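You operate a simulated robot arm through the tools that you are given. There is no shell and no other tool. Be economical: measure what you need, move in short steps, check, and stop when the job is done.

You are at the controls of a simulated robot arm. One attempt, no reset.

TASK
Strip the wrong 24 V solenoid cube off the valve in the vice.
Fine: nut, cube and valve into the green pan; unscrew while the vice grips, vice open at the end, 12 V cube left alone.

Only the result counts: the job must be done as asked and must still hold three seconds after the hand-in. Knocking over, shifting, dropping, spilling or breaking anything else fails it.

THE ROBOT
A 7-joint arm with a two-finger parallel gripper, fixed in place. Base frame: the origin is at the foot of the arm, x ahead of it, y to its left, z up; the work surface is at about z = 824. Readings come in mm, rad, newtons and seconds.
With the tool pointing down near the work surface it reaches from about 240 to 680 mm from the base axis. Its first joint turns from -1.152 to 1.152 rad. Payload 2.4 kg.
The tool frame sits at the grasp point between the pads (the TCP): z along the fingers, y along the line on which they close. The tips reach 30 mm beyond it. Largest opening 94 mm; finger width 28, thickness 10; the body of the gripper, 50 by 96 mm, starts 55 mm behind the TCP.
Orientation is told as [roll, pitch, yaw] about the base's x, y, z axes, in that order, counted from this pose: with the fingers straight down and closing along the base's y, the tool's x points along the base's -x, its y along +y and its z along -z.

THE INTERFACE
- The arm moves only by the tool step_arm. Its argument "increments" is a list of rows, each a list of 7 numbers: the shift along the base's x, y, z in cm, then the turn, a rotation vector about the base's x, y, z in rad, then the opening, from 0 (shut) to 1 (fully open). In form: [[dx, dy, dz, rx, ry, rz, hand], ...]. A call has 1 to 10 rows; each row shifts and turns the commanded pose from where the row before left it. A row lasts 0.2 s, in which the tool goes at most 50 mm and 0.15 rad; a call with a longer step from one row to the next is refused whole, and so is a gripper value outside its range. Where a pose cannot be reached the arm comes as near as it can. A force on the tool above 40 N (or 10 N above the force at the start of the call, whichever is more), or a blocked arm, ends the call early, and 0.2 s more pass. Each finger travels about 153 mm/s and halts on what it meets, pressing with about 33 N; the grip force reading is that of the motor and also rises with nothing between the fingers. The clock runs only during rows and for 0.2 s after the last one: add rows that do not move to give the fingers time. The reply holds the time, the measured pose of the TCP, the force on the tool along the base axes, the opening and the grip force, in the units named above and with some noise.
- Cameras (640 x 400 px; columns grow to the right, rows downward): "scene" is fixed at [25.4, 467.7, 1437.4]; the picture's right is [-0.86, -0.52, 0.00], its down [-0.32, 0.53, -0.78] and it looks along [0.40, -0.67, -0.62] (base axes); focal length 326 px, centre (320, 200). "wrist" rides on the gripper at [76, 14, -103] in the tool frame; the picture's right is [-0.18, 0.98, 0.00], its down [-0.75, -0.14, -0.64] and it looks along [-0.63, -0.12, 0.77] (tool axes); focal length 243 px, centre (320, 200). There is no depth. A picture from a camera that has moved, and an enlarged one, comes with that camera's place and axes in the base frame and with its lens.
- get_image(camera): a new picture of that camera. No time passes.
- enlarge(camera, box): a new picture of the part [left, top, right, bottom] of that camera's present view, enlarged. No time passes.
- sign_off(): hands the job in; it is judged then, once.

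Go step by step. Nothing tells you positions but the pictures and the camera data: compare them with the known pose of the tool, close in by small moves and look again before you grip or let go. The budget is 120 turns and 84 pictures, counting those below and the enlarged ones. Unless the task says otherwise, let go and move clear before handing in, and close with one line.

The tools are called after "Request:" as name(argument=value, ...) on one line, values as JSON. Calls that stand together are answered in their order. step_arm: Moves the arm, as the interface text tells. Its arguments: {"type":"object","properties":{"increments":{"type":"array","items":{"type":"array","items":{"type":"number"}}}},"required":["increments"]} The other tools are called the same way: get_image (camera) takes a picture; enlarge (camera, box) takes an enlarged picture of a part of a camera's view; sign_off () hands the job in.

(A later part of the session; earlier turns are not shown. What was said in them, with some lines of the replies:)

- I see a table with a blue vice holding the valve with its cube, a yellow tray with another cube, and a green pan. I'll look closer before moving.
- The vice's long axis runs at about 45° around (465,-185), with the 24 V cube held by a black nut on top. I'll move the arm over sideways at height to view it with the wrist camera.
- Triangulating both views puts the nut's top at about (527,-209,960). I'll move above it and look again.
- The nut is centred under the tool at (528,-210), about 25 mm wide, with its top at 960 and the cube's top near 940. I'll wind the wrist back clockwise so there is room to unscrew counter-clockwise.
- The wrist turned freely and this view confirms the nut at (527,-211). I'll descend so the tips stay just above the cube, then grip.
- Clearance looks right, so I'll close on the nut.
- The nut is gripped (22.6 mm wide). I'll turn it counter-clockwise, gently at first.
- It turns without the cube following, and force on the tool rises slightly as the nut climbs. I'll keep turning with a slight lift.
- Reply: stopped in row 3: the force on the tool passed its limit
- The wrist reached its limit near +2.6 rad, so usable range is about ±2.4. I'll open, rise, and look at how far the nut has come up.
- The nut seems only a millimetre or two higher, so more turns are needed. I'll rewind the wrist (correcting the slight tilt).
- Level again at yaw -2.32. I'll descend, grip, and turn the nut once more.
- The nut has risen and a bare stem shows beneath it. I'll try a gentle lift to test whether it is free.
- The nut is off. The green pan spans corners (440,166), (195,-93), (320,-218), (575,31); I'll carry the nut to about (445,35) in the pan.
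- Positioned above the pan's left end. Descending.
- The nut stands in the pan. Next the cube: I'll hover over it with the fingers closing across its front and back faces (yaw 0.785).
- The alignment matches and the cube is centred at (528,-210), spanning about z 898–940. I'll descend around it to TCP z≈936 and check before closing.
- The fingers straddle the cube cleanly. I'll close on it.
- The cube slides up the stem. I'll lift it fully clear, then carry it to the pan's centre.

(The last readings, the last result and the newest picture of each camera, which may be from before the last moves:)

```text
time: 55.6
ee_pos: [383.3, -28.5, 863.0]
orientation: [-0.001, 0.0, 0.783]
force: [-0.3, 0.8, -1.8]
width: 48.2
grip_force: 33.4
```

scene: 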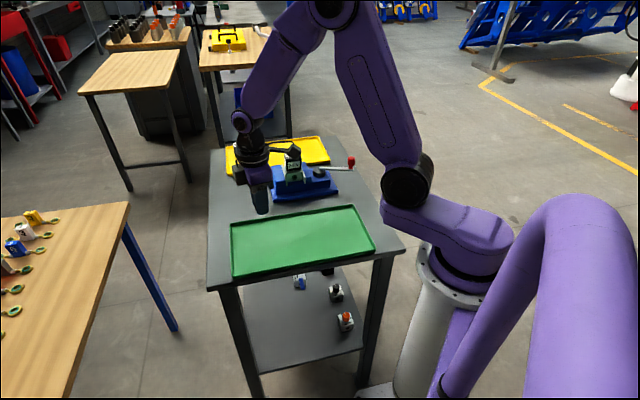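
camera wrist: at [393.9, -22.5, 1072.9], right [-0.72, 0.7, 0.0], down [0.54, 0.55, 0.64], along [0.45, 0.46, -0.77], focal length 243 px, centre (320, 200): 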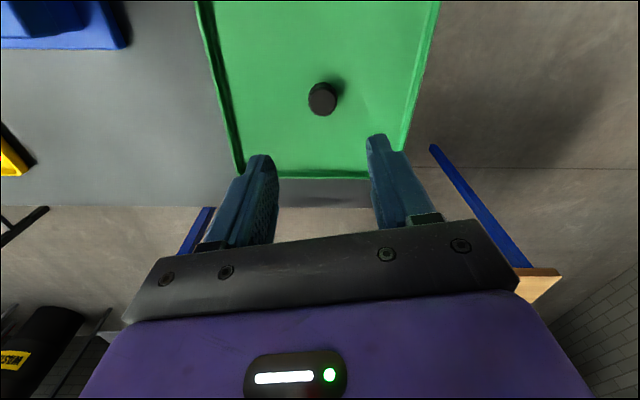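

Request:
step_arm(increments=[[0, 0, -0.1, 0, 0, 0, 0.2], [0, 0, -0.1, 0, 0, 0, 0.2], [0, 0, 0, 0, 0, 0, 0.2]])

Request:
enlarge(camera="wrist", box=[200, 80, 440, 240])

```text
time: 56.4
ee_pos: [383.0, -28.5, 861.6]
orientation: [0.0, 0.0, 0.785]
force: [0.6, -0.4, -1.7]
width: 47.9
grip_force: 33.3
```

```text
2.50 times, centred on (320, 160) of wrist
camera zoom: at [320.2, -73.0, 965.0], right [-0.56, 0.83, 0.0], down [0.63, 0.43, 0.64], along [0.53, 0.36, -0.77], focal length 606 px, centre (320, 300)
```

zoom: 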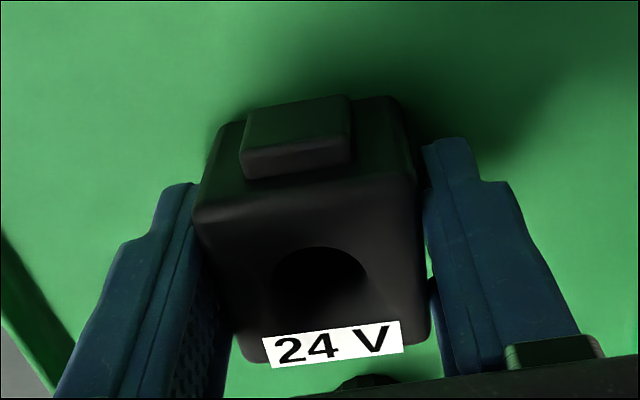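

Nearly down; I'll keep lowering in small steps until contact shows.

Request:
step_arm(increments=[[0, 0, -0.1, 0, 0, 0, 0.2], [0, 0, -0.1, 0, 0, 0, 0.2], [0, 0, 0, 0, 0, 0, 0.2]])

Request:
step_arm(increments=[[0, 0, -0.1, 0, 0, 0, 0.2], [0, 0, -0.1, 0, 0, 0, 0.2], [0, 0, 0, 0, 0, 0, 0.2]])

```text
time: 57.2
ee_pos: [384.0, -27.9, 860.3]
orientation: [0.001, 0.002, 0.787]
force: [-6.0, 5.9, 24.2]
width: 48.0
grip_force: 33.4
```

```text
time: 58.0
ee_pos: [383.2, -27.9, 857.8]
orientation: [-0.001, 0.003, 0.784]
force: [-6.0, 6.6, 23.2]
width: 48.4
grip_force: 33.0
```

Contact with the pan floor. I'll release and rise.

Request:
step_arm(increments=[[0, 0, 0.1, 0, 0, 0, 0.55], [0, 0, 0, 0, 0, 0, 0.7], [0, 0, 0, 0, 0, 0, 0.7], [0, 0, 3, 0, 0, 0, 0.7], [0, 0, 4, 0, 0, 0, 0.7], [0, 0, 4, 0, 0, 0, 0.7], [0, 0, 4.5, 0, 0, 0, 0.7], [0, 0, 4.5, 0, 0, 0, 0.7]])

Request:
enlarge(camera="scene", box=[210, 120, 390, 280])

Request:
get_image(camera="wrist")

```text
time: 59.8
ee_pos: [384.5, -26.4, 1060.9]
orientation: [-0.002, -0.001, 0.786]
force: [-0.3, 0.0, -0.7]
width: 65.9
grip_force: 0.2
```

```text
2.50 times, centred on (300, 200) of scene
camera zoom: at [25.4, 467.7, 1437.4], right [-0.86, -0.52, 0.0], down [-0.32, 0.53, -0.78], along [0.4, -0.67, -0.62], focal length 814 px, centre (370, 200)
```

zoom: 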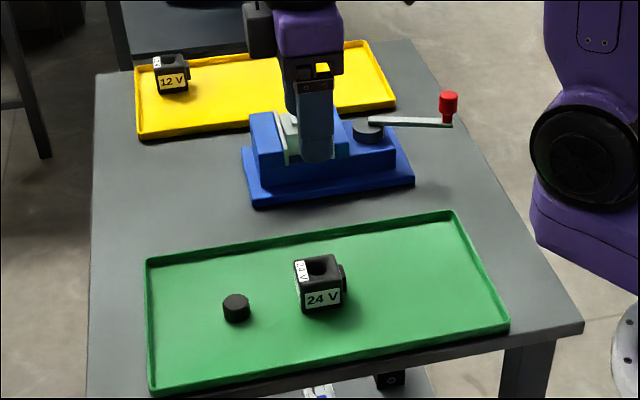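

```text
45 pictures are left
camera wrist: at [320.3, -70.5, 1164.5], right [-0.56, 0.83, 0.0], down [0.63, 0.43, 0.64], along [0.53, 0.36, -0.77], focal length 243 px, centre (320, 200)
```

wrist: 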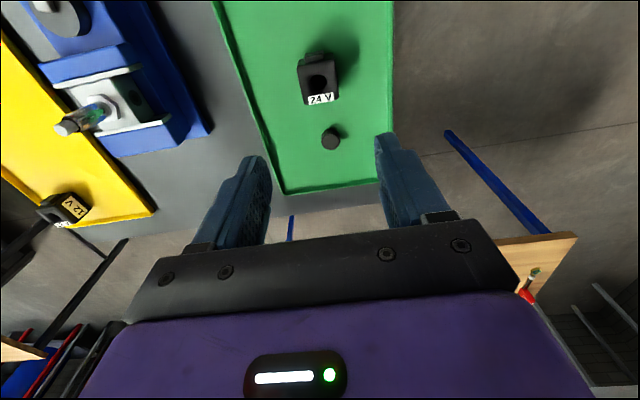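

Cube and nut are in the pan. Now the vice lever: pivot is near (465,-265,879), the red knob near (390,-333). I'll hover near the knob to locate it accurately.

Request:
step_arm(increments=[[0, -4.4, 0, 0, 0, 0, 0.7], [0, -4.4, 0, 0, 0, 0, 0.7], [0, -4.4, 0, 0, 0, 0, 0.7], [0, -4.4, 0, 0, 0, 0, 0.7], [0.2, -4.4, 0, 0, 0, 0, 0.7], [0.2, -4.4, 0, 0, 0, 0, 0.7], [0.2, -4.2, -4, 0, 0, 0, 0.7], [0, 0, 0, 0, 0, 0, 0.7]])

Request:
get_image(camera="wrist")

Request:
enlarge(camera="scene", box=[265, 125, 375, 205])

```text
refused: row 7 steps farther than a row can; nothing moved
```

```text
44 pictures are left
camera wrist: at [320.3, -70.5, 1164.5], right [-0.56, 0.83, 0.0], down [0.63, 0.43, 0.64], along [0.53, 0.36, -0.77], focal length 243 px, centre (320, 200)
```

wrist: 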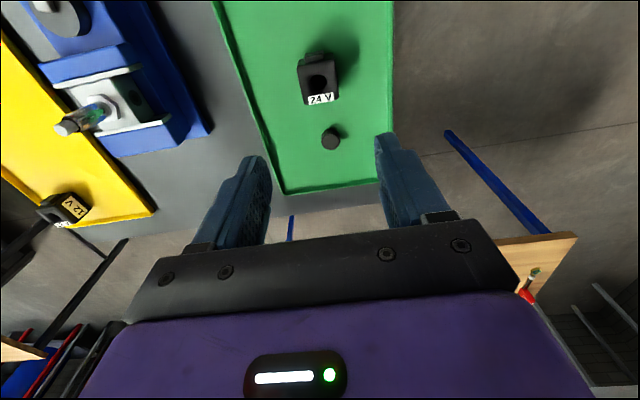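

```text
5.00 times, centred on (320, 165) of scene
camera zoom: at [25.4, 467.7, 1437.4], right [-0.86, -0.52, 0.0], down [-0.32, 0.53, -0.78], along [0.4, -0.67, -0.62], focal length 1628 px, centre (320, 375)
```

zoom: 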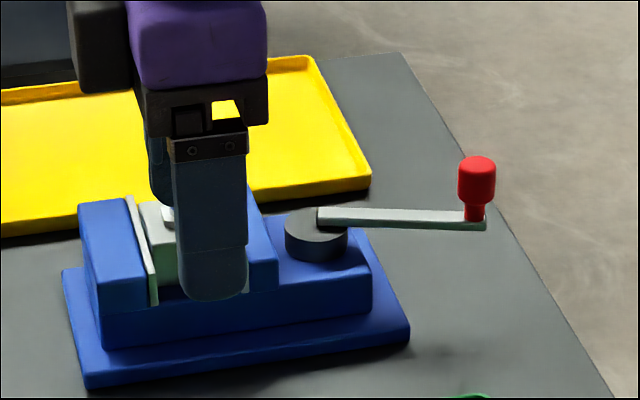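

That call was refused for a step too long; resending with shorter rows.

Request:
step_arm(increments=[[0, -4.4, 0, 0, 0, 0, 0.7], [0, -4.4, 0, 0, 0, 0, 0.7], [0, -4.4, 0, 0, 0, 0, 0.7], [0, -4.4, 0, 0, 0, 0, 0.7], [0.2, -4.4, 0, 0, 0, 0, 0.7], [0.2, -4.4, 0, 0, 0, 0, 0.7], [0.2, -4.2, 0, 0, 0, 0, 0.7], [0, 0, -4, 0, 0, 0, 0.7], [0, 0, 0, 0, 0, 0, 0.7]])

Request:
get_image(camera="wrist")

Request:
enlarge(camera="scene", box=[265, 125, 375, 205])

```text
time: 61.8
ee_pos: [391.7, -334.4, 1017.7]
orientation: [0.0, 0.001, 0.785]
force: [-0.2, -0.4, -0.8]
width: 65.9
grip_force: 0.1
```

```text
42 pictures are left
camera wrist: at [326.4, -379.0, 1122.0], right [-0.56, 0.83, 0.0], down [0.63, 0.43, 0.64], along [0.53, 0.36, -0.77], focal length 243 px, centre (320, 200)
```

wrist: 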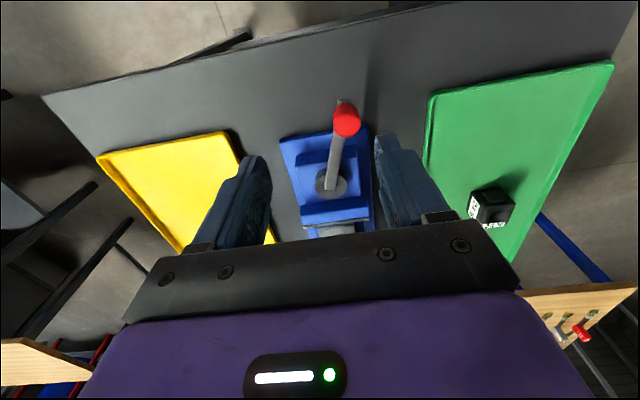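

```text
5.00 times, centred on (320, 165) of scene
camera zoom: at [25.4, 467.7, 1437.4], right [-0.86, -0.52, 0.0], down [-0.32, 0.53, -0.78], along [0.4, -0.67, -0.62], focal length 1628 px, centre (320, 375)
```

zoom: 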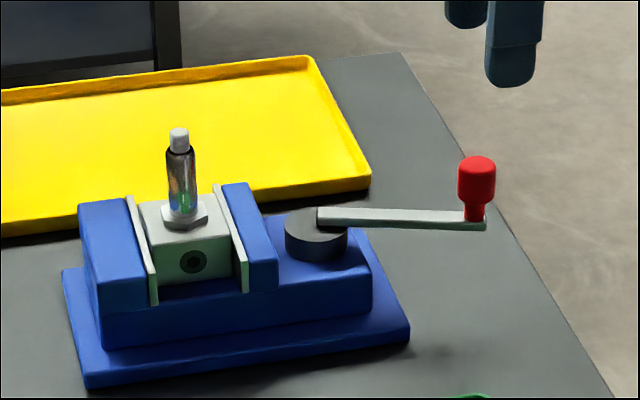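

The knob's top is at about (381,-314.5,922) and the lever is ~97 mm long, pointing at 210°. I'll align (yaw 0.52) and descend with fingers straddling the knob.

Request:
step_arm(increments=[[-0.5, 1.0, 0, 0, 0, -0.13, 0.6], [-0.57, 1.0, 0, 0, 0, -0.13, 0.6], [0, 0, -3, 0, 0, 0, 0.6], [0, 0, -2.5, 0, 0, 0, 0.6], [0, 0, 0, 0, 0, 0, 0.6]])

Request:
enlarge(camera="wrist", box=[200, 60, 440, 240])

Request:
enlarge(camera="scene", box=[305, 115, 385, 195])

```text
time: 63.0
ee_pos: [380.0, -315.2, 962.0]
orientation: [0.002, 0.001, 0.525]
force: [0.3, 0.2, -0.3]
width: 56.4
grip_force: 0.1
```

```text
2.22 times, centred on (320, 150) of wrist
camera zoom: at [307.3, -341.7, 1066.3], right [-0.33, 0.94, 0.0], down [0.72, 0.26, 0.64], along [0.6, 0.21, -0.77], focal length 539 px, centre (320, 311)
```

zoom: 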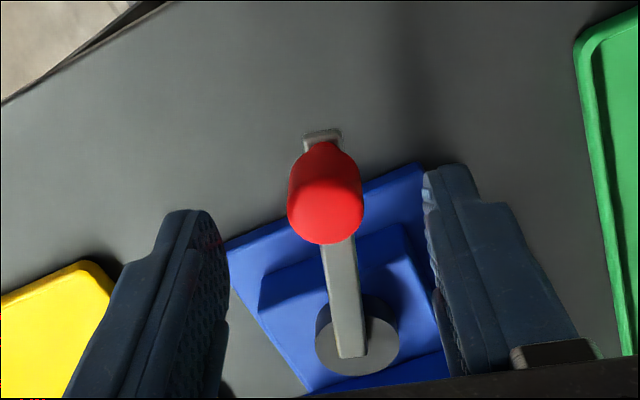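

```text
5.00 times, centred on (345, 155) of scene
camera zoom: at [25.4, 467.7, 1437.4], right [-0.86, -0.52, 0.0], down [-0.32, 0.53, -0.78], along [0.4, -0.67, -0.62], focal length 1628 px, centre (195, 425)
```

zoom: 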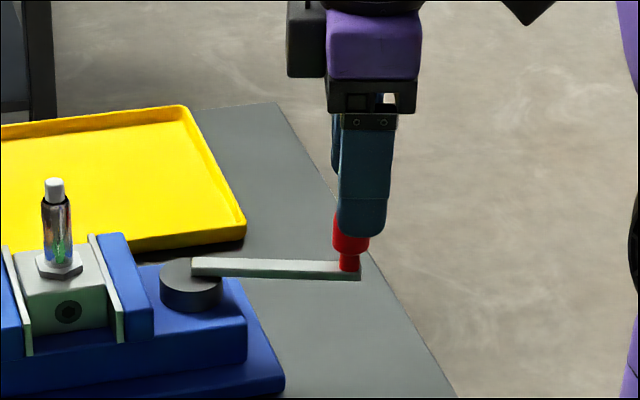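

Request:
step_arm(increments=[[0.2, 0.1, -2, 0, 0, 0, 0.6], [0, 0, -1.7, 0, 0, 0, 0.5], [0, 0, 0, 0, 0, 0, 0.4], [0, 0, 0, 0, 0, 0, 0.3], [0, 0, 0, 0, 0, 0, 0.3]])

Request:
enlarge(camera="wrist", box=[200, 80, 440, 260])

Request:
enlarge(camera="scene", box=[305, 115, 385, 195])

```text
time: 64.2
ee_pos: [382.8, -313.7, 925.9]
orientation: [-0.001, -0.001, 0.526]
force: [0.2, -0.8, 0.3]
width: 28.3
grip_force: 0.1
```

```text
2.22 times, centred on (320, 170) of wrist
camera zoom: at [309.4, -340.7, 1030.1], right [-0.33, 0.94, 0.0], down [0.72, 0.26, 0.64], along [0.6, 0.21, -0.77], focal length 539 px, centre (320, 267)
```

zoom: 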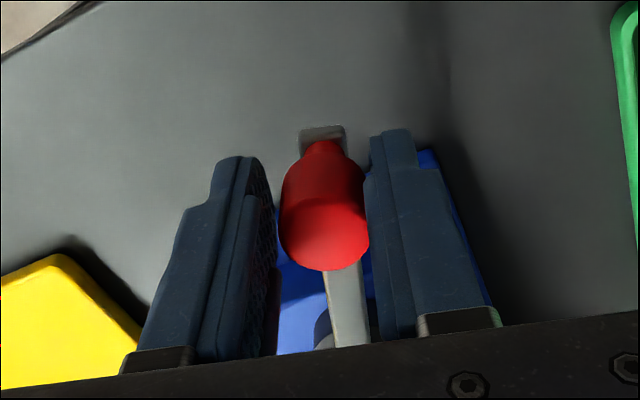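

```text
5.00 times, centred on (345, 155) of scene
camera zoom: at [25.4, 467.7, 1437.4], right [-0.86, -0.52, 0.0], down [-0.32, 0.53, -0.78], along [0.4, -0.67, -0.62], focal length 1628 px, centre (195, 425)
```

zoom: 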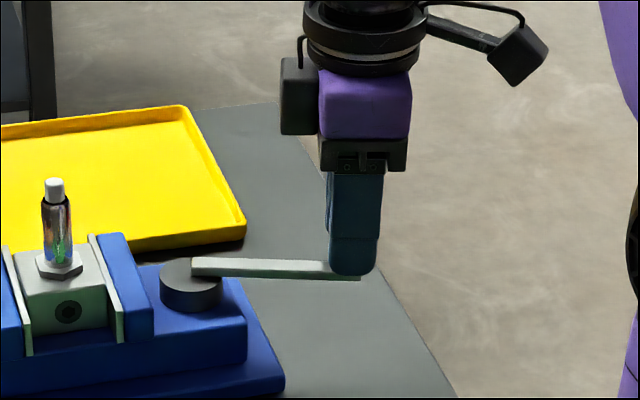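

The knob is caged. I'll try swinging the lever counter-clockwise a little and watch the force.

Request:
step_arm(increments=[[0.38, -0.6, 0, 0, 0, 0.075, 0.3], [0.43, -0.57, 0, 0, 0, 0.075, 0.3], [0, 0, 0, 0, 0, 0, 0.3]])

Request:
enlarge(camera="scene", box=[265, 115, 385, 205])

```text
time: 65.0
ee_pos: [389.7, -322.7, 925.3]
orientation: [0.003, 0.002, 0.677]
force: [-5.0, 14.8, 0.9]
width: 36.0
grip_force: 6.9
```

```text
4.44 times, centred on (325, 160) of scene
camera zoom: at [25.2, 468.1, 1437.3], right [-0.86, -0.52, 0.0], down [-0.32, 0.53, -0.78], along [0.4, -0.67, -0.62], focal length 1447 px, centre (298, 378)
```

zoom: 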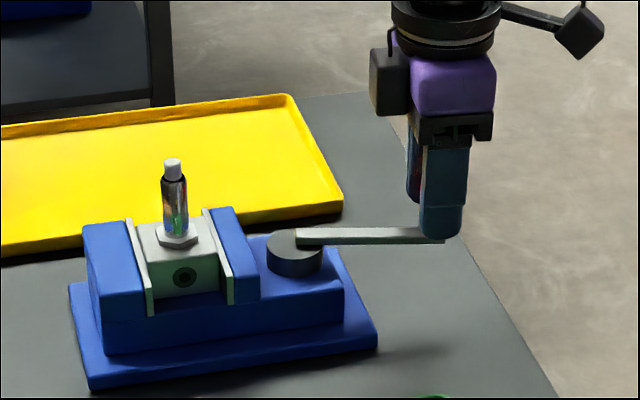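

Counter-clockwise it resists (15 N, finger pushed open), so I'll go back and try clockwise.

Request:
step_arm(increments=[[-0.43, 0.57, 0, 0, 0, -0.075, 0.3], [-0.38, 0.6, 0, 0, 0, -0.075, 0.3], [0, 0, 0, 0, 0, 0, 0.2], [0, 0, 0, 0, 0, 0, 0]])

Request:
step_arm(increments=[[-0.33, 0.64, 0, 0, 0, -0.075, 0], [-0.29, 0.65, 0, 0, 0, -0.075, 0], [0, 0, 0, 0, 0, 0, 0]])

Request:
enlarge(camera="scene", box=[265, 115, 385, 205])

```text
time: 66.0
ee_pos: [381.8, -315.7, 927.1]
orientation: [-0.006, -0.002, 0.522]
force: [2.5, -7.9, 8.0]
width: 22.9
grip_force: 44.8
```

```text
time: 66.8
ee_pos: [376.2, -301.2, 926.0]
orientation: [-0.003, 0.0, 0.376]
force: [2.2, -5.0, 31.9]
width: 22.9
grip_force: 44.8
```

```text
4.44 times, centred on (325, 160) of scene
camera zoom: at [25.0, 467.9, 1437.3], right [-0.86, -0.52, 0.0], down [-0.32, 0.53, -0.78], along [0.4, -0.67, -0.62], focal length 1447 px, centre (298, 378)
```

zoom: 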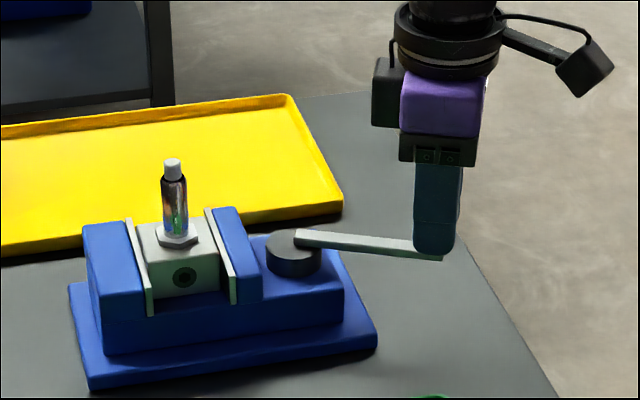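

Clockwise works: the lever moved. There's some upward load, so I'll relieve z slightly and continue along the arc.

Request:
step_arm(increments=[[-0.23, 0.65, 0.2, 0, 0, -0.075, 0], [-0.19, 0.69, 0, 0, 0, -0.075, 0], [0, 0, 0, 0, 0, 0, 0]])

```text
time: 67.6
ee_pos: [370.3, -285.6, 927.2]
orientation: [0.001, 0.004, 0.226]
force: [12.4, -1.5, -30.0]
width: 23.1
grip_force: 44.9
```

Request:
step_arm(increments=[[-0.05, 0.7, -0.1, 0, 0, -0.075, 0], [-0.06, 0.71, 0, 0, 0, -0.075, 0], [0, 0, 0, 0, 0, 0, 0]])

Request:
enlarge(camera="scene", box=[265, 115, 385, 205])

```text
time: 68.4
ee_pos: [369.5, -273.0, 928.0]
orientation: [0.0, 0.002, 0.073]
force: [-5.3, -2.1, 3.5]
width: 22.8
grip_force: 44.3
```

```text
4.44 times, centred on (325, 160) of scene
camera zoom: at [25.2, 467.7, 1437.4], right [-0.86, -0.52, 0.0], down [-0.32, 0.53, -0.78], along [0.4, -0.67, -0.62], focal length 1447 px, centre (298, 378)
```

zoom: 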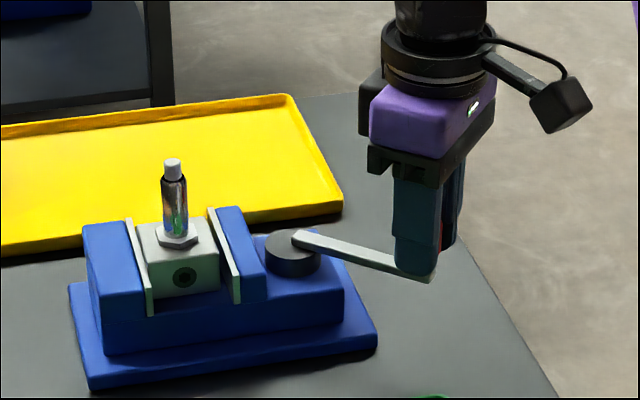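

The jaw is opening; valve still upright. Continuing along the arc.

Request:
step_arm(increments=[[-0.03, 0.73, 0, 0, 0, -0.075, 0], [0.03, 0.7, 0, 0, 0, -0.075, 0], [0.07, 0.71, 0, 0, 0, -0.075, 0], [0, 0, 0, 0, 0, 0, 0]])

Request:
step_arm(increments=[[0.14, 0.7, 0, 0, 0, -0.075, 0], [0.18, 0.69, 0, 0, 0, -0.075, 0], [0.24, 0.68, 0, 0, 0, -0.075, 0], [0, 0, 0, 0, 0, 0, 0]])

Request:
enlarge(camera="scene", box=[265, 115, 385, 205])

```text
time: 69.4
ee_pos: [370.0, -251.5, 926.4]
orientation: [-0.001, 0.002, -0.154]
force: [-14.0, -3.0, 12.4]
width: 22.9
grip_force: 44.6
```

```text
time: 70.4
ee_pos: [376.2, -230.6, 927.4]
orientation: [0.0, 0.0, -0.376]
force: [-11.0, 0.7, 20.1]
width: 22.7
grip_force: 45.1
```

```text
4.44 times, centred on (325, 160) of scene
camera zoom: at [24.8, 467.9, 1437.3], right [-0.86, -0.52, 0.0], down [-0.32, 0.53, -0.78], along [0.4, -0.67, -0.62], focal length 1447 px, centre (298, 378)
```

zoom: 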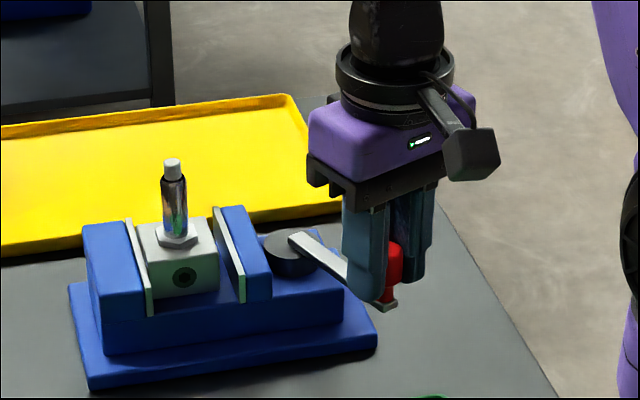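

Request:
step_arm(increments=[[0.19, 0.69, 0.05, 0, 0, -0.075, 0], [0.33, 0.63, 0, 0, 0, -0.075, 0], [0.38, 0.6, 0, 0, 0, -0.075, 0], [0, 0, 0, 0, 0, 0, 0]])

Request:
enlarge(camera="scene", box=[265, 115, 385, 205])

```text
time: 71.4
ee_pos: [386.3, -211.8, 927.3]
orientation: [0.0, 0.002, -0.6]
force: [1.2, -2.9, -20.5]
width: 22.6
grip_force: 45.3
```

```text
4.44 times, centred on (325, 160) of scene
camera zoom: at [25.6, 467.6, 1437.4], right [-0.86, -0.52, 0.0], down [-0.32, 0.53, -0.78], along [0.4, -0.67, -0.62], focal length 1447 px, centre (298, 378)
```

zoom: 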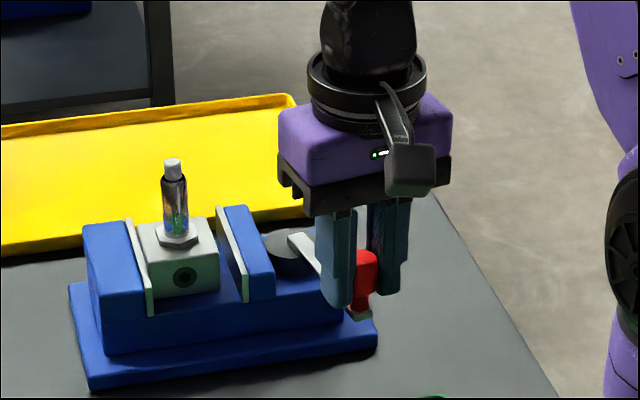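

Request:
step_arm(increments=[[0.43, 0.58, 0, 0, 0, -0.075, 0], [0.46, 0.54, 0, 0, 0, -0.075, 0], [0.51, 0.5, 0, 0, 0, -0.075, 0], [0, 0, 0, 0, 0, 0, 0]])

Request:
enlarge(camera="scene", box=[265, 115, 385, 205])

```text
time: 72.4
ee_pos: [398.6, -197.2, 927.5]
orientation: [-0.002, 0.006, -0.83]
force: [-12.5, -13.0, -13.6]
width: 23.1
grip_force: 45.5
```

```text
4.44 times, centred on (325, 160) of scene
camera zoom: at [25.2, 467.3, 1437.5], right [-0.86, -0.52, 0.0], down [-0.32, 0.53, -0.78], along [0.4, -0.67, -0.62], focal length 1447 px, centre (298, 378)
```

zoom: 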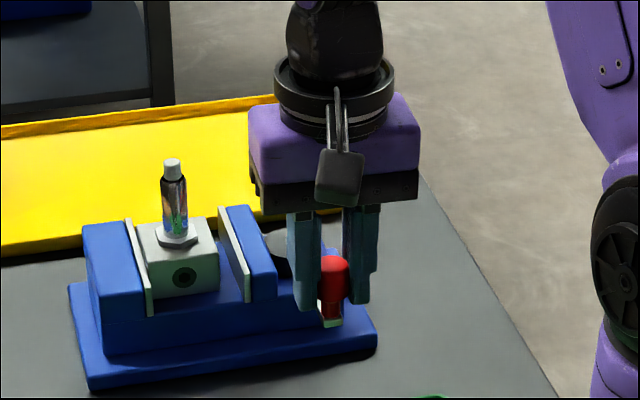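

The lever now resists along the arc — it has reached its end stop. I'll ease off, open and rise.

Request:
step_arm(increments=[[-0.1, -0.1, 0, 0, 0, 0, 0], [0, 0, 0, 0, 0, 0, 0.3], [0, 0, 0, 0, 0, 0, 0.5], [0, 0, 0, 0, 0, 0, 0.5], [0, 0, 3, 0, 0, 0, 0.5], [0, 0, 4, 0, 0, 0, 0.5], [0, 0, 4.5, 0, 0, 0, 0.5], [0, 0, 2.5, 0, 0, 0, 0.5]])

Request:
enlarge(camera="scene", box=[265, 125, 365, 205])

Request:
get_image(camera="wrist")

```text
time: 74.2
ee_pos: [397.8, -197.7, 1068.1]
orientation: [0.001, 0.003, -0.825]
force: [-0.1, 0.7, 0.0]
width: 47.0
grip_force: 0.0
```

```text
5.00 times, centred on (315, 165) of scene
camera zoom: at [25.3, 467.8, 1437.4], right [-0.86, -0.52, 0.0], down [-0.32, 0.53, -0.78], along [0.4, -0.67, -0.62], focal length 1628 px, centre (345, 375)
```

zoom: 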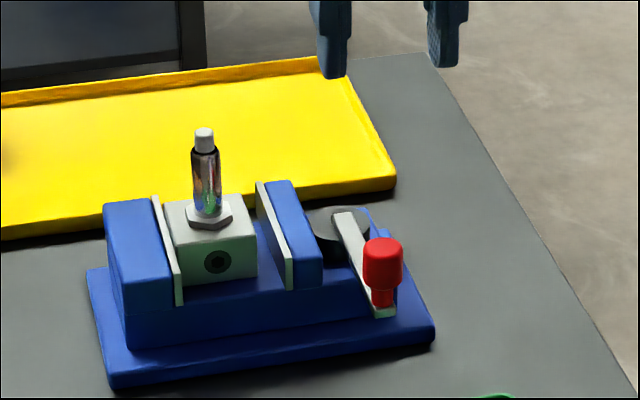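

```text
29 pictures are left
camera wrist: at [357.0, -132.9, 1172.2], right [0.85, 0.53, 0.0], down [0.41, -0.65, 0.64], along [0.34, -0.54, -0.77], focal length 243 px, centre (320, 200)
```

wrist: 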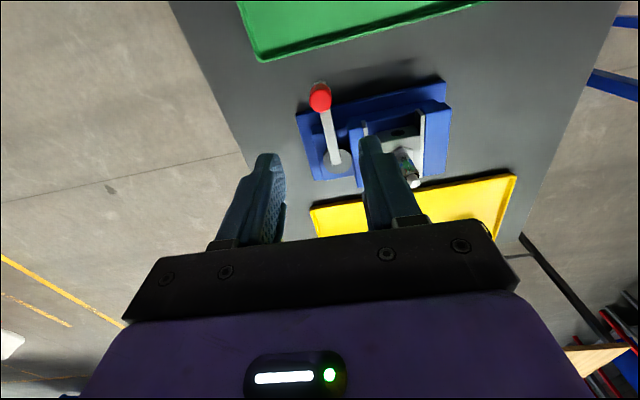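

The vice is open and the valve stands loose and upright. I'll hover over it with yaw 0.785 to grip its stem front-to-back.

Request:
step_arm(increments=[[2, 0, 0, 0, 0, 0.15, 0.6], [2, 0, 0, 0, 0, 0.15, 0.6], [2, 0, 0, 0, 0, 0.15, 0.6], [2, 0, 0, 0, 0, 0.15, 0.6], [2, 0, 0, 0, 0, 0.15, 0.6], [2, 0, 0, 0, 0, 0.15, 0.6], [1, -1.2, 0, 0, 0, 0.15, 0.6], [0, 0, 0, 0, 0, 0.15, 0.6], [0, 0, 0, 0, 0, 0.15, 0.6], [0, 0, 0, 0, 0, 0.15, 0.6]])

Request:
step_arm(increments=[[0, 0, -1.5, 0, 0, 0.11, 0.6], [0, 0, -1.5, 0, 0, 0, 0.6], [0, 0, 0, 0, 0, 0, 0.6]])

Request:
enlarge(camera="wrist", box=[220, 40, 420, 200])

Request:
enlarge(camera="scene", box=[265, 125, 345, 205])

```text
time: 76.4
ee_pos: [527.8, -209.0, 1068.0]
orientation: [0.0, 0.001, 0.678]
force: [0.1, 0.6, -0.6]
width: 56.3
grip_force: 0.1
```

```text
time: 77.2
ee_pos: [527.4, -208.2, 1037.8]
orientation: [0.0, 0.001, 0.783]
force: [-0.5, -0.3, 0.5]
width: 56.4
grip_force: 0.0
```

```text
2.50 times, centred on (320, 120) of wrist
camera zoom: at [463.9, -253.3, 1141.7], right [-0.56, 0.83, 0.0], down [0.63, 0.43, 0.64], along [0.53, 0.36, -0.77], focal length 606 px, centre (320, 400)
```

zoom: 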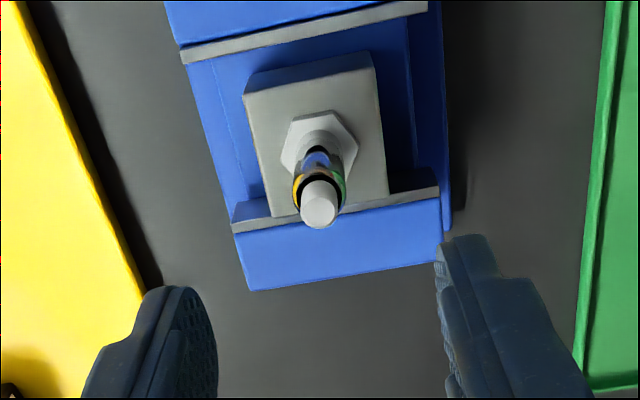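

```text
5.00 times, centred on (305, 165) of scene
camera zoom: at [25.4, 467.7, 1437.4], right [-0.86, -0.52, 0.0], down [-0.32, 0.53, -0.78], along [0.4, -0.67, -0.62], focal length 1628 px, centre (395, 375)
```

zoom: 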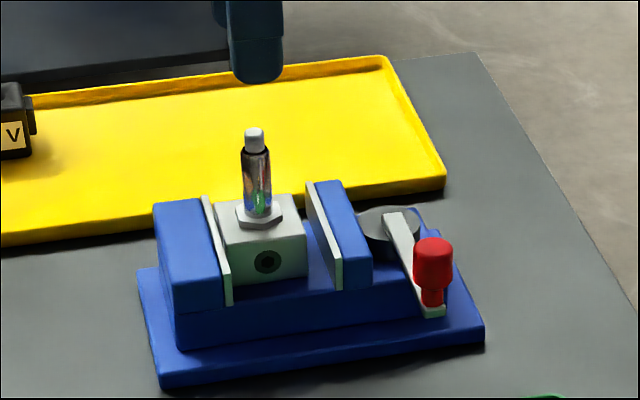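

The valve hasn't moved: stem at about (527,-210), top 955, hex top near 898. I'll descend to tips at ~902 and grip the stem.

Request:
step_arm(increments=[[0, -0.2, -3.5, 0, 0, 0, 0.6], [0, 0, -3.5, 0, 0, 0, 0.6], [0, 0, -2.5, 0, 0, 0, 0.6], [0, 0, -1.1, 0, 0, 0, 0.5], [0, 0, 0, 0, 0, 0, 0.4]])

Request:
enlarge(camera="wrist", box=[220, 60, 420, 220])

Request:
enlarge(camera="scene", box=[265, 125, 345, 205])

```text
time: 78.4
ee_pos: [528.5, -211.2, 931.3]
orientation: [-0.001, 0.001, 0.785]
force: [0.0, -0.7, -0.2]
width: 37.7
grip_force: 0.0
```

```text
2.50 times, centred on (320, 140) of wrist
camera zoom: at [464.9, -256.5, 1035.7], right [-0.56, 0.83, 0.0], down [0.63, 0.43, 0.64], along [0.53, 0.36, -0.77], focal length 606 px, centre (320, 350)
```

zoom: 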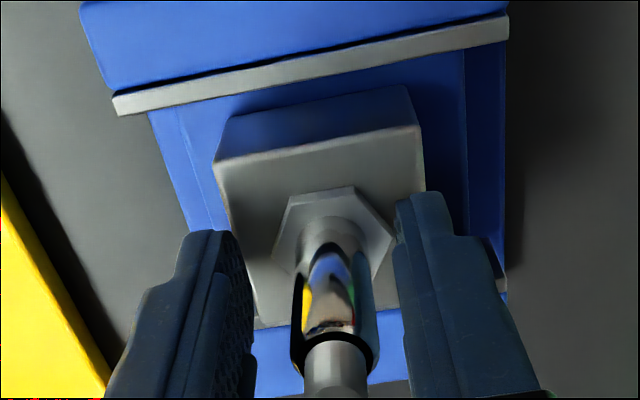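

```text
5.00 times, centred on (305, 165) of scene
camera zoom: at [25.4, 467.7, 1437.4], right [-0.86, -0.52, 0.0], down [-0.32, 0.53, -0.78], along [0.4, -0.67, -0.62], focal length 1628 px, centre (395, 375)
```

zoom: 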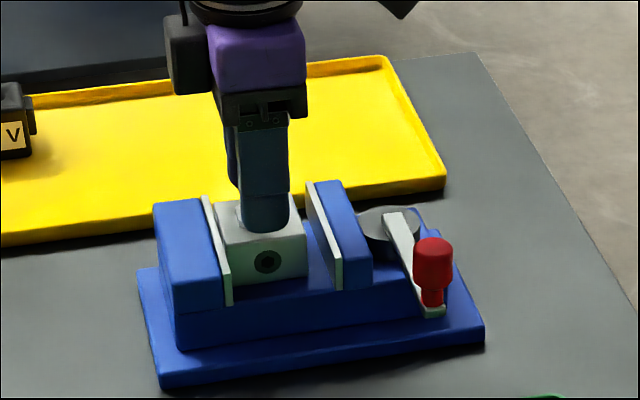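

Request:
step_arm(increments=[[-0.12, 0.1, 0, 0, 0, 0, 0.3], [0, 0, 0, 0, 0, 0, 0.15], [0, 0, 0, 0, 0, 0, 0], [0, 0, 0, 0, 0, 0, 0], [0, 0, 0, 0, 0, 0, 0]])

Request:
step_arm(increments=[[0, 0, 0.3, 0, 0, 0, 0], [0, 0, 0.7, 0, 0, 0, 0], [0, 0, 1.0, 0, 0, 0, 0], [0, 0, 0, 0, 0, 0, 0]])

Request:
enlarge(camera="scene", box=[265, 125, 345, 205])

```text
time: 79.6
ee_pos: [527.1, -210.0, 931.6]
orientation: [0.001, 0.0, 0.784]
force: [-0.1, 0.4, 3.2]
width: 17.2
grip_force: 33.4
```

```text
time: 80.6
ee_pos: [526.8, -209.0, 952.6]
orientation: [-0.001, 0.002, 0.785]
force: [-1.1, 0.5, -3.6]
width: 17.1
grip_force: 32.5
```

```text
5.00 times, centred on (305, 165) of scene
camera zoom: at [25.4, 467.7, 1437.4], right [-0.86, -0.52, 0.0], down [-0.32, 0.53, -0.78], along [0.4, -0.67, -0.62], focal length 1628 px, centre (395, 375)
```

zoom: 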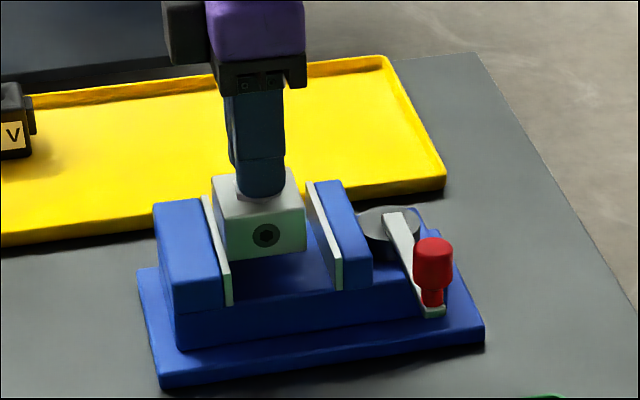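

The valve comes up cleanly (about 3.6 N). I'll lift it clear and carry it to the right part of the green pan.

Request:
step_arm(increments=[[0, 0, 2, 0, 0, 0, 0], [0, 0, 3, 0, 0, 0, 0], [0, 0, 3, 0, 0, 0, 0], [0, 0, 1, 0, 0, 0, 0], [-3.48, 1.93, 0, 0, 0, 0, 0], [-3.48, 1.93, 0, 0, 0, 0, 0], [-3.48, 1.93, 0, 0, 0, 0, 0], [-3.48, 1.93, 0, 0, 0, 0, 0], [-3.48, 1.93, 0, 0, 0, 0, 0], [-3.48, 1.93, 0, 0, 0, 0, 0]])

Request:
enlarge(camera="scene", box=[210, 120, 390, 280])

```text
time: 82.8
ee_pos: [317.3, -93.3, 1037.3]
orientation: [0.001, 0.0, 0.784]
force: [-0.7, 0.9, -3.2]
width: 17.4
grip_force: 33.3
```

```text
2.50 times, centred on (300, 200) of scene
camera zoom: at [25.4, 467.7, 1437.4], right [-0.86, -0.52, 0.0], down [-0.32, 0.53, -0.78], along [0.4, -0.67, -0.62], focal length 814 px, centre (370, 200)
```

zoom: 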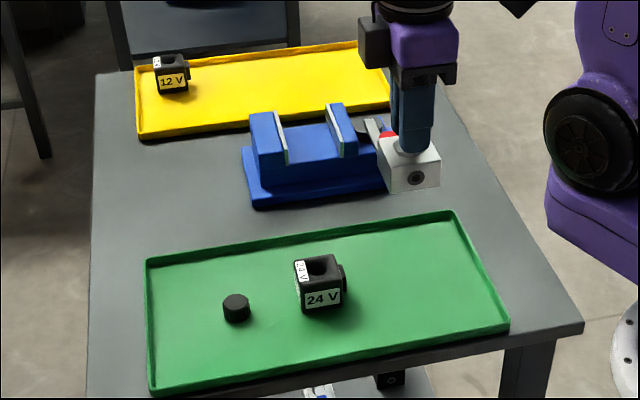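

Position is good. Lowering toward the pan floor.

Request:
step_arm(increments=[[0, 0, -4, 0, 0, 0, 0], [0, 0, -4, 0, 0, 0, 0], [0, 0, -2.5, 0, 0, 0, 0], [0, 0, 0, 0, 0, 0, 0]])

Request:
enlarge(camera="scene", box=[250, 160, 390, 270])

```text
time: 83.8
ee_pos: [317.8, -92.8, 935.8]
orientation: [0.0, 0.001, 0.783]
force: [-0.5, 0.6, -3.6]
width: 17.5
grip_force: 32.0
```

```text
3.64 times, centred on (320, 215) of scene
camera zoom: at [25.4, 467.7, 1437.4], right [-0.86, -0.52, 0.0], down [-0.32, 0.53, -0.78], along [0.4, -0.67, -0.62], focal length 1184 px, centre (320, 146)
```

zoom: 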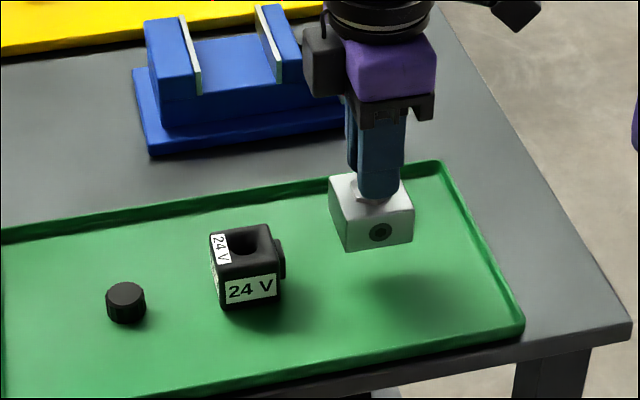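

Request:
step_arm(increments=[[0, 0, -1.5, 0, 0, 0, 0], [0, 0, -1.0, 0, 0, 0, 0], [0, 0, -0.5, 0, 0, 0, 0], [0, 0, 0, 0, 0, 0, 0]])

Request:
step_arm(increments=[[0, 0, -0.15, 0, 0, 0, 0], [0, 0, -0.15, 0, 0, 0, 0], [0, 0, -0.15, 0, 0, 0, 0], [0, 0, 0, 0, 0, 0, 0]])

Request:
enlarge(camera="scene", box=[300, 160, 380, 250])

```text
time: 84.8
ee_pos: [318.2, -93.4, 906.6]
orientation: [-0.001, 0.0, 0.783]
force: [-0.7, 1.3, -3.5]
width: 17.6
grip_force: 33.6
```

```text
time: 85.8
ee_pos: [318.1, -93.2, 902.9]
orientation: [-0.001, -0.001, 0.784]
force: [-0.6, 0.7, -2.9]
width: 17.3
grip_force: 33.0
```

```text
4.44 times, centred on (340, 205) of scene
camera zoom: at [25.4, 467.7, 1437.4], right [-0.86, -0.52, 0.0], down [-0.32, 0.53, -0.78], along [0.4, -0.67, -0.62], focal length 1447 px, centre (231, 178)
```

zoom: 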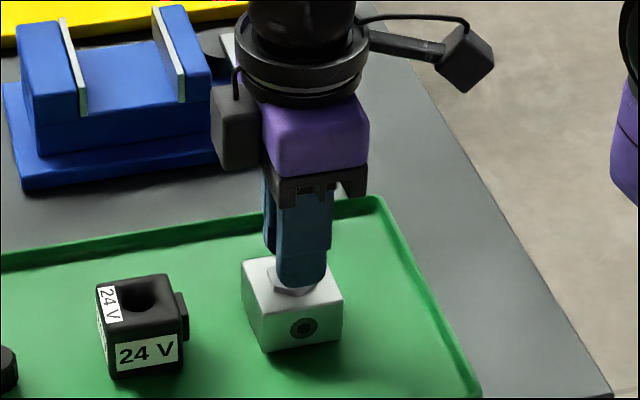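

Request:
step_arm(increments=[[0, 0, -0.15, 0, 0, 0, 0], [0, 0, -0.15, 0, 0, 0, 0], [0, 0, 0, 0, 0, 0, 0]])

Request:
step_arm(increments=[[0, 0, -0.1, 0, 0, 0, 0], [0, 0, -0.1, 0, 0, 0, 0], [0, 0, 0, 0, 0, 0, 0]])

```text
time: 86.6
ee_pos: [317.2, -94.4, 899.5]
orientation: [0.001, 0.0, 0.784]
force: [-0.3, -0.3, -3.9]
width: 17.3
grip_force: 32.8
```

```text
time: 87.4
ee_pos: [317.9, -94.2, 896.4]
orientation: [0.0, 0.0, 0.784]
force: [-1.9, 2.6, 21.8]
width: 17.3
grip_force: 32.7
```

The valve has touched the pan floor. I'll release and rise straight up.

Request:
step_arm(increments=[[0, 0, 0.08, 0, 0, 0, 0], [0, 0, 0, 0, 0, 0, 0.3], [0, 0, 0, 0, 0, 0, 0.5], [0, 0, 0, 0, 0, 0, 0.5], [0, 0, 3, 0, 0, 0, 0.5], [0, 0, 4, 0, 0, 0, 0.5], [0, 0, 4.5, 0, 0, 0, 0.5], [0, 0, 4.5, 0, 0, 0, 0.5], [0, 0, 0, 0, 0, 0, 0.5]])

Request:
enlarge(camera="scene", box=[210, 120, 390, 280])

Request:
get_image(camera="wrist")

```text
time: 89.4
ee_pos: [319.3, -91.3, 1059.8]
orientation: [-0.002, 0.003, 0.785]
force: [0.8, 0.0, -1.3]
width: 47.0
grip_force: 0.1
```

```text
2.50 times, centred on (300, 200) of scene
camera zoom: at [25.3, 467.8, 1437.4], right [-0.86, -0.52, 0.0], down [-0.32, 0.53, -0.78], along [0.4, -0.67, -0.62], focal length 814 px, centre (370, 200)
```

zoom: 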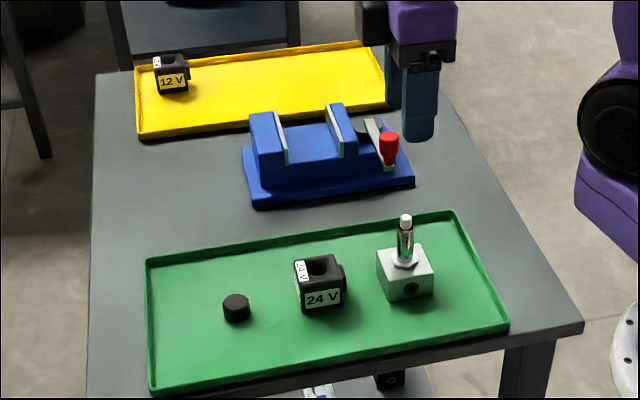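

```text
19 pictures are left
camera wrist: at [254.9, -136.4, 1163.3], right [-0.56, 0.83, 0.0], down [0.63, 0.43, 0.64], along [0.53, 0.36, -0.77], focal length 243 px, centre (320, 200)
```

wrist: 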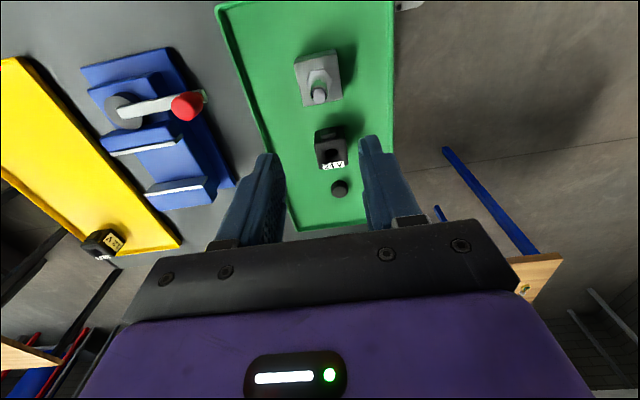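

Everything is in place: the nut, the 24 V cube and the valve stand in the green pan. The vice is open with its lever at the end stop, the 12 V cube is untouched and the gripper is clear.

Request:
sign_off()

```text
The job is handed in.
```

The job is handed in: the nut, 24 V cube and valve are in the green pan, the nut came off while the vice gripped, the vice is open, and the 12 V cube was left alone.
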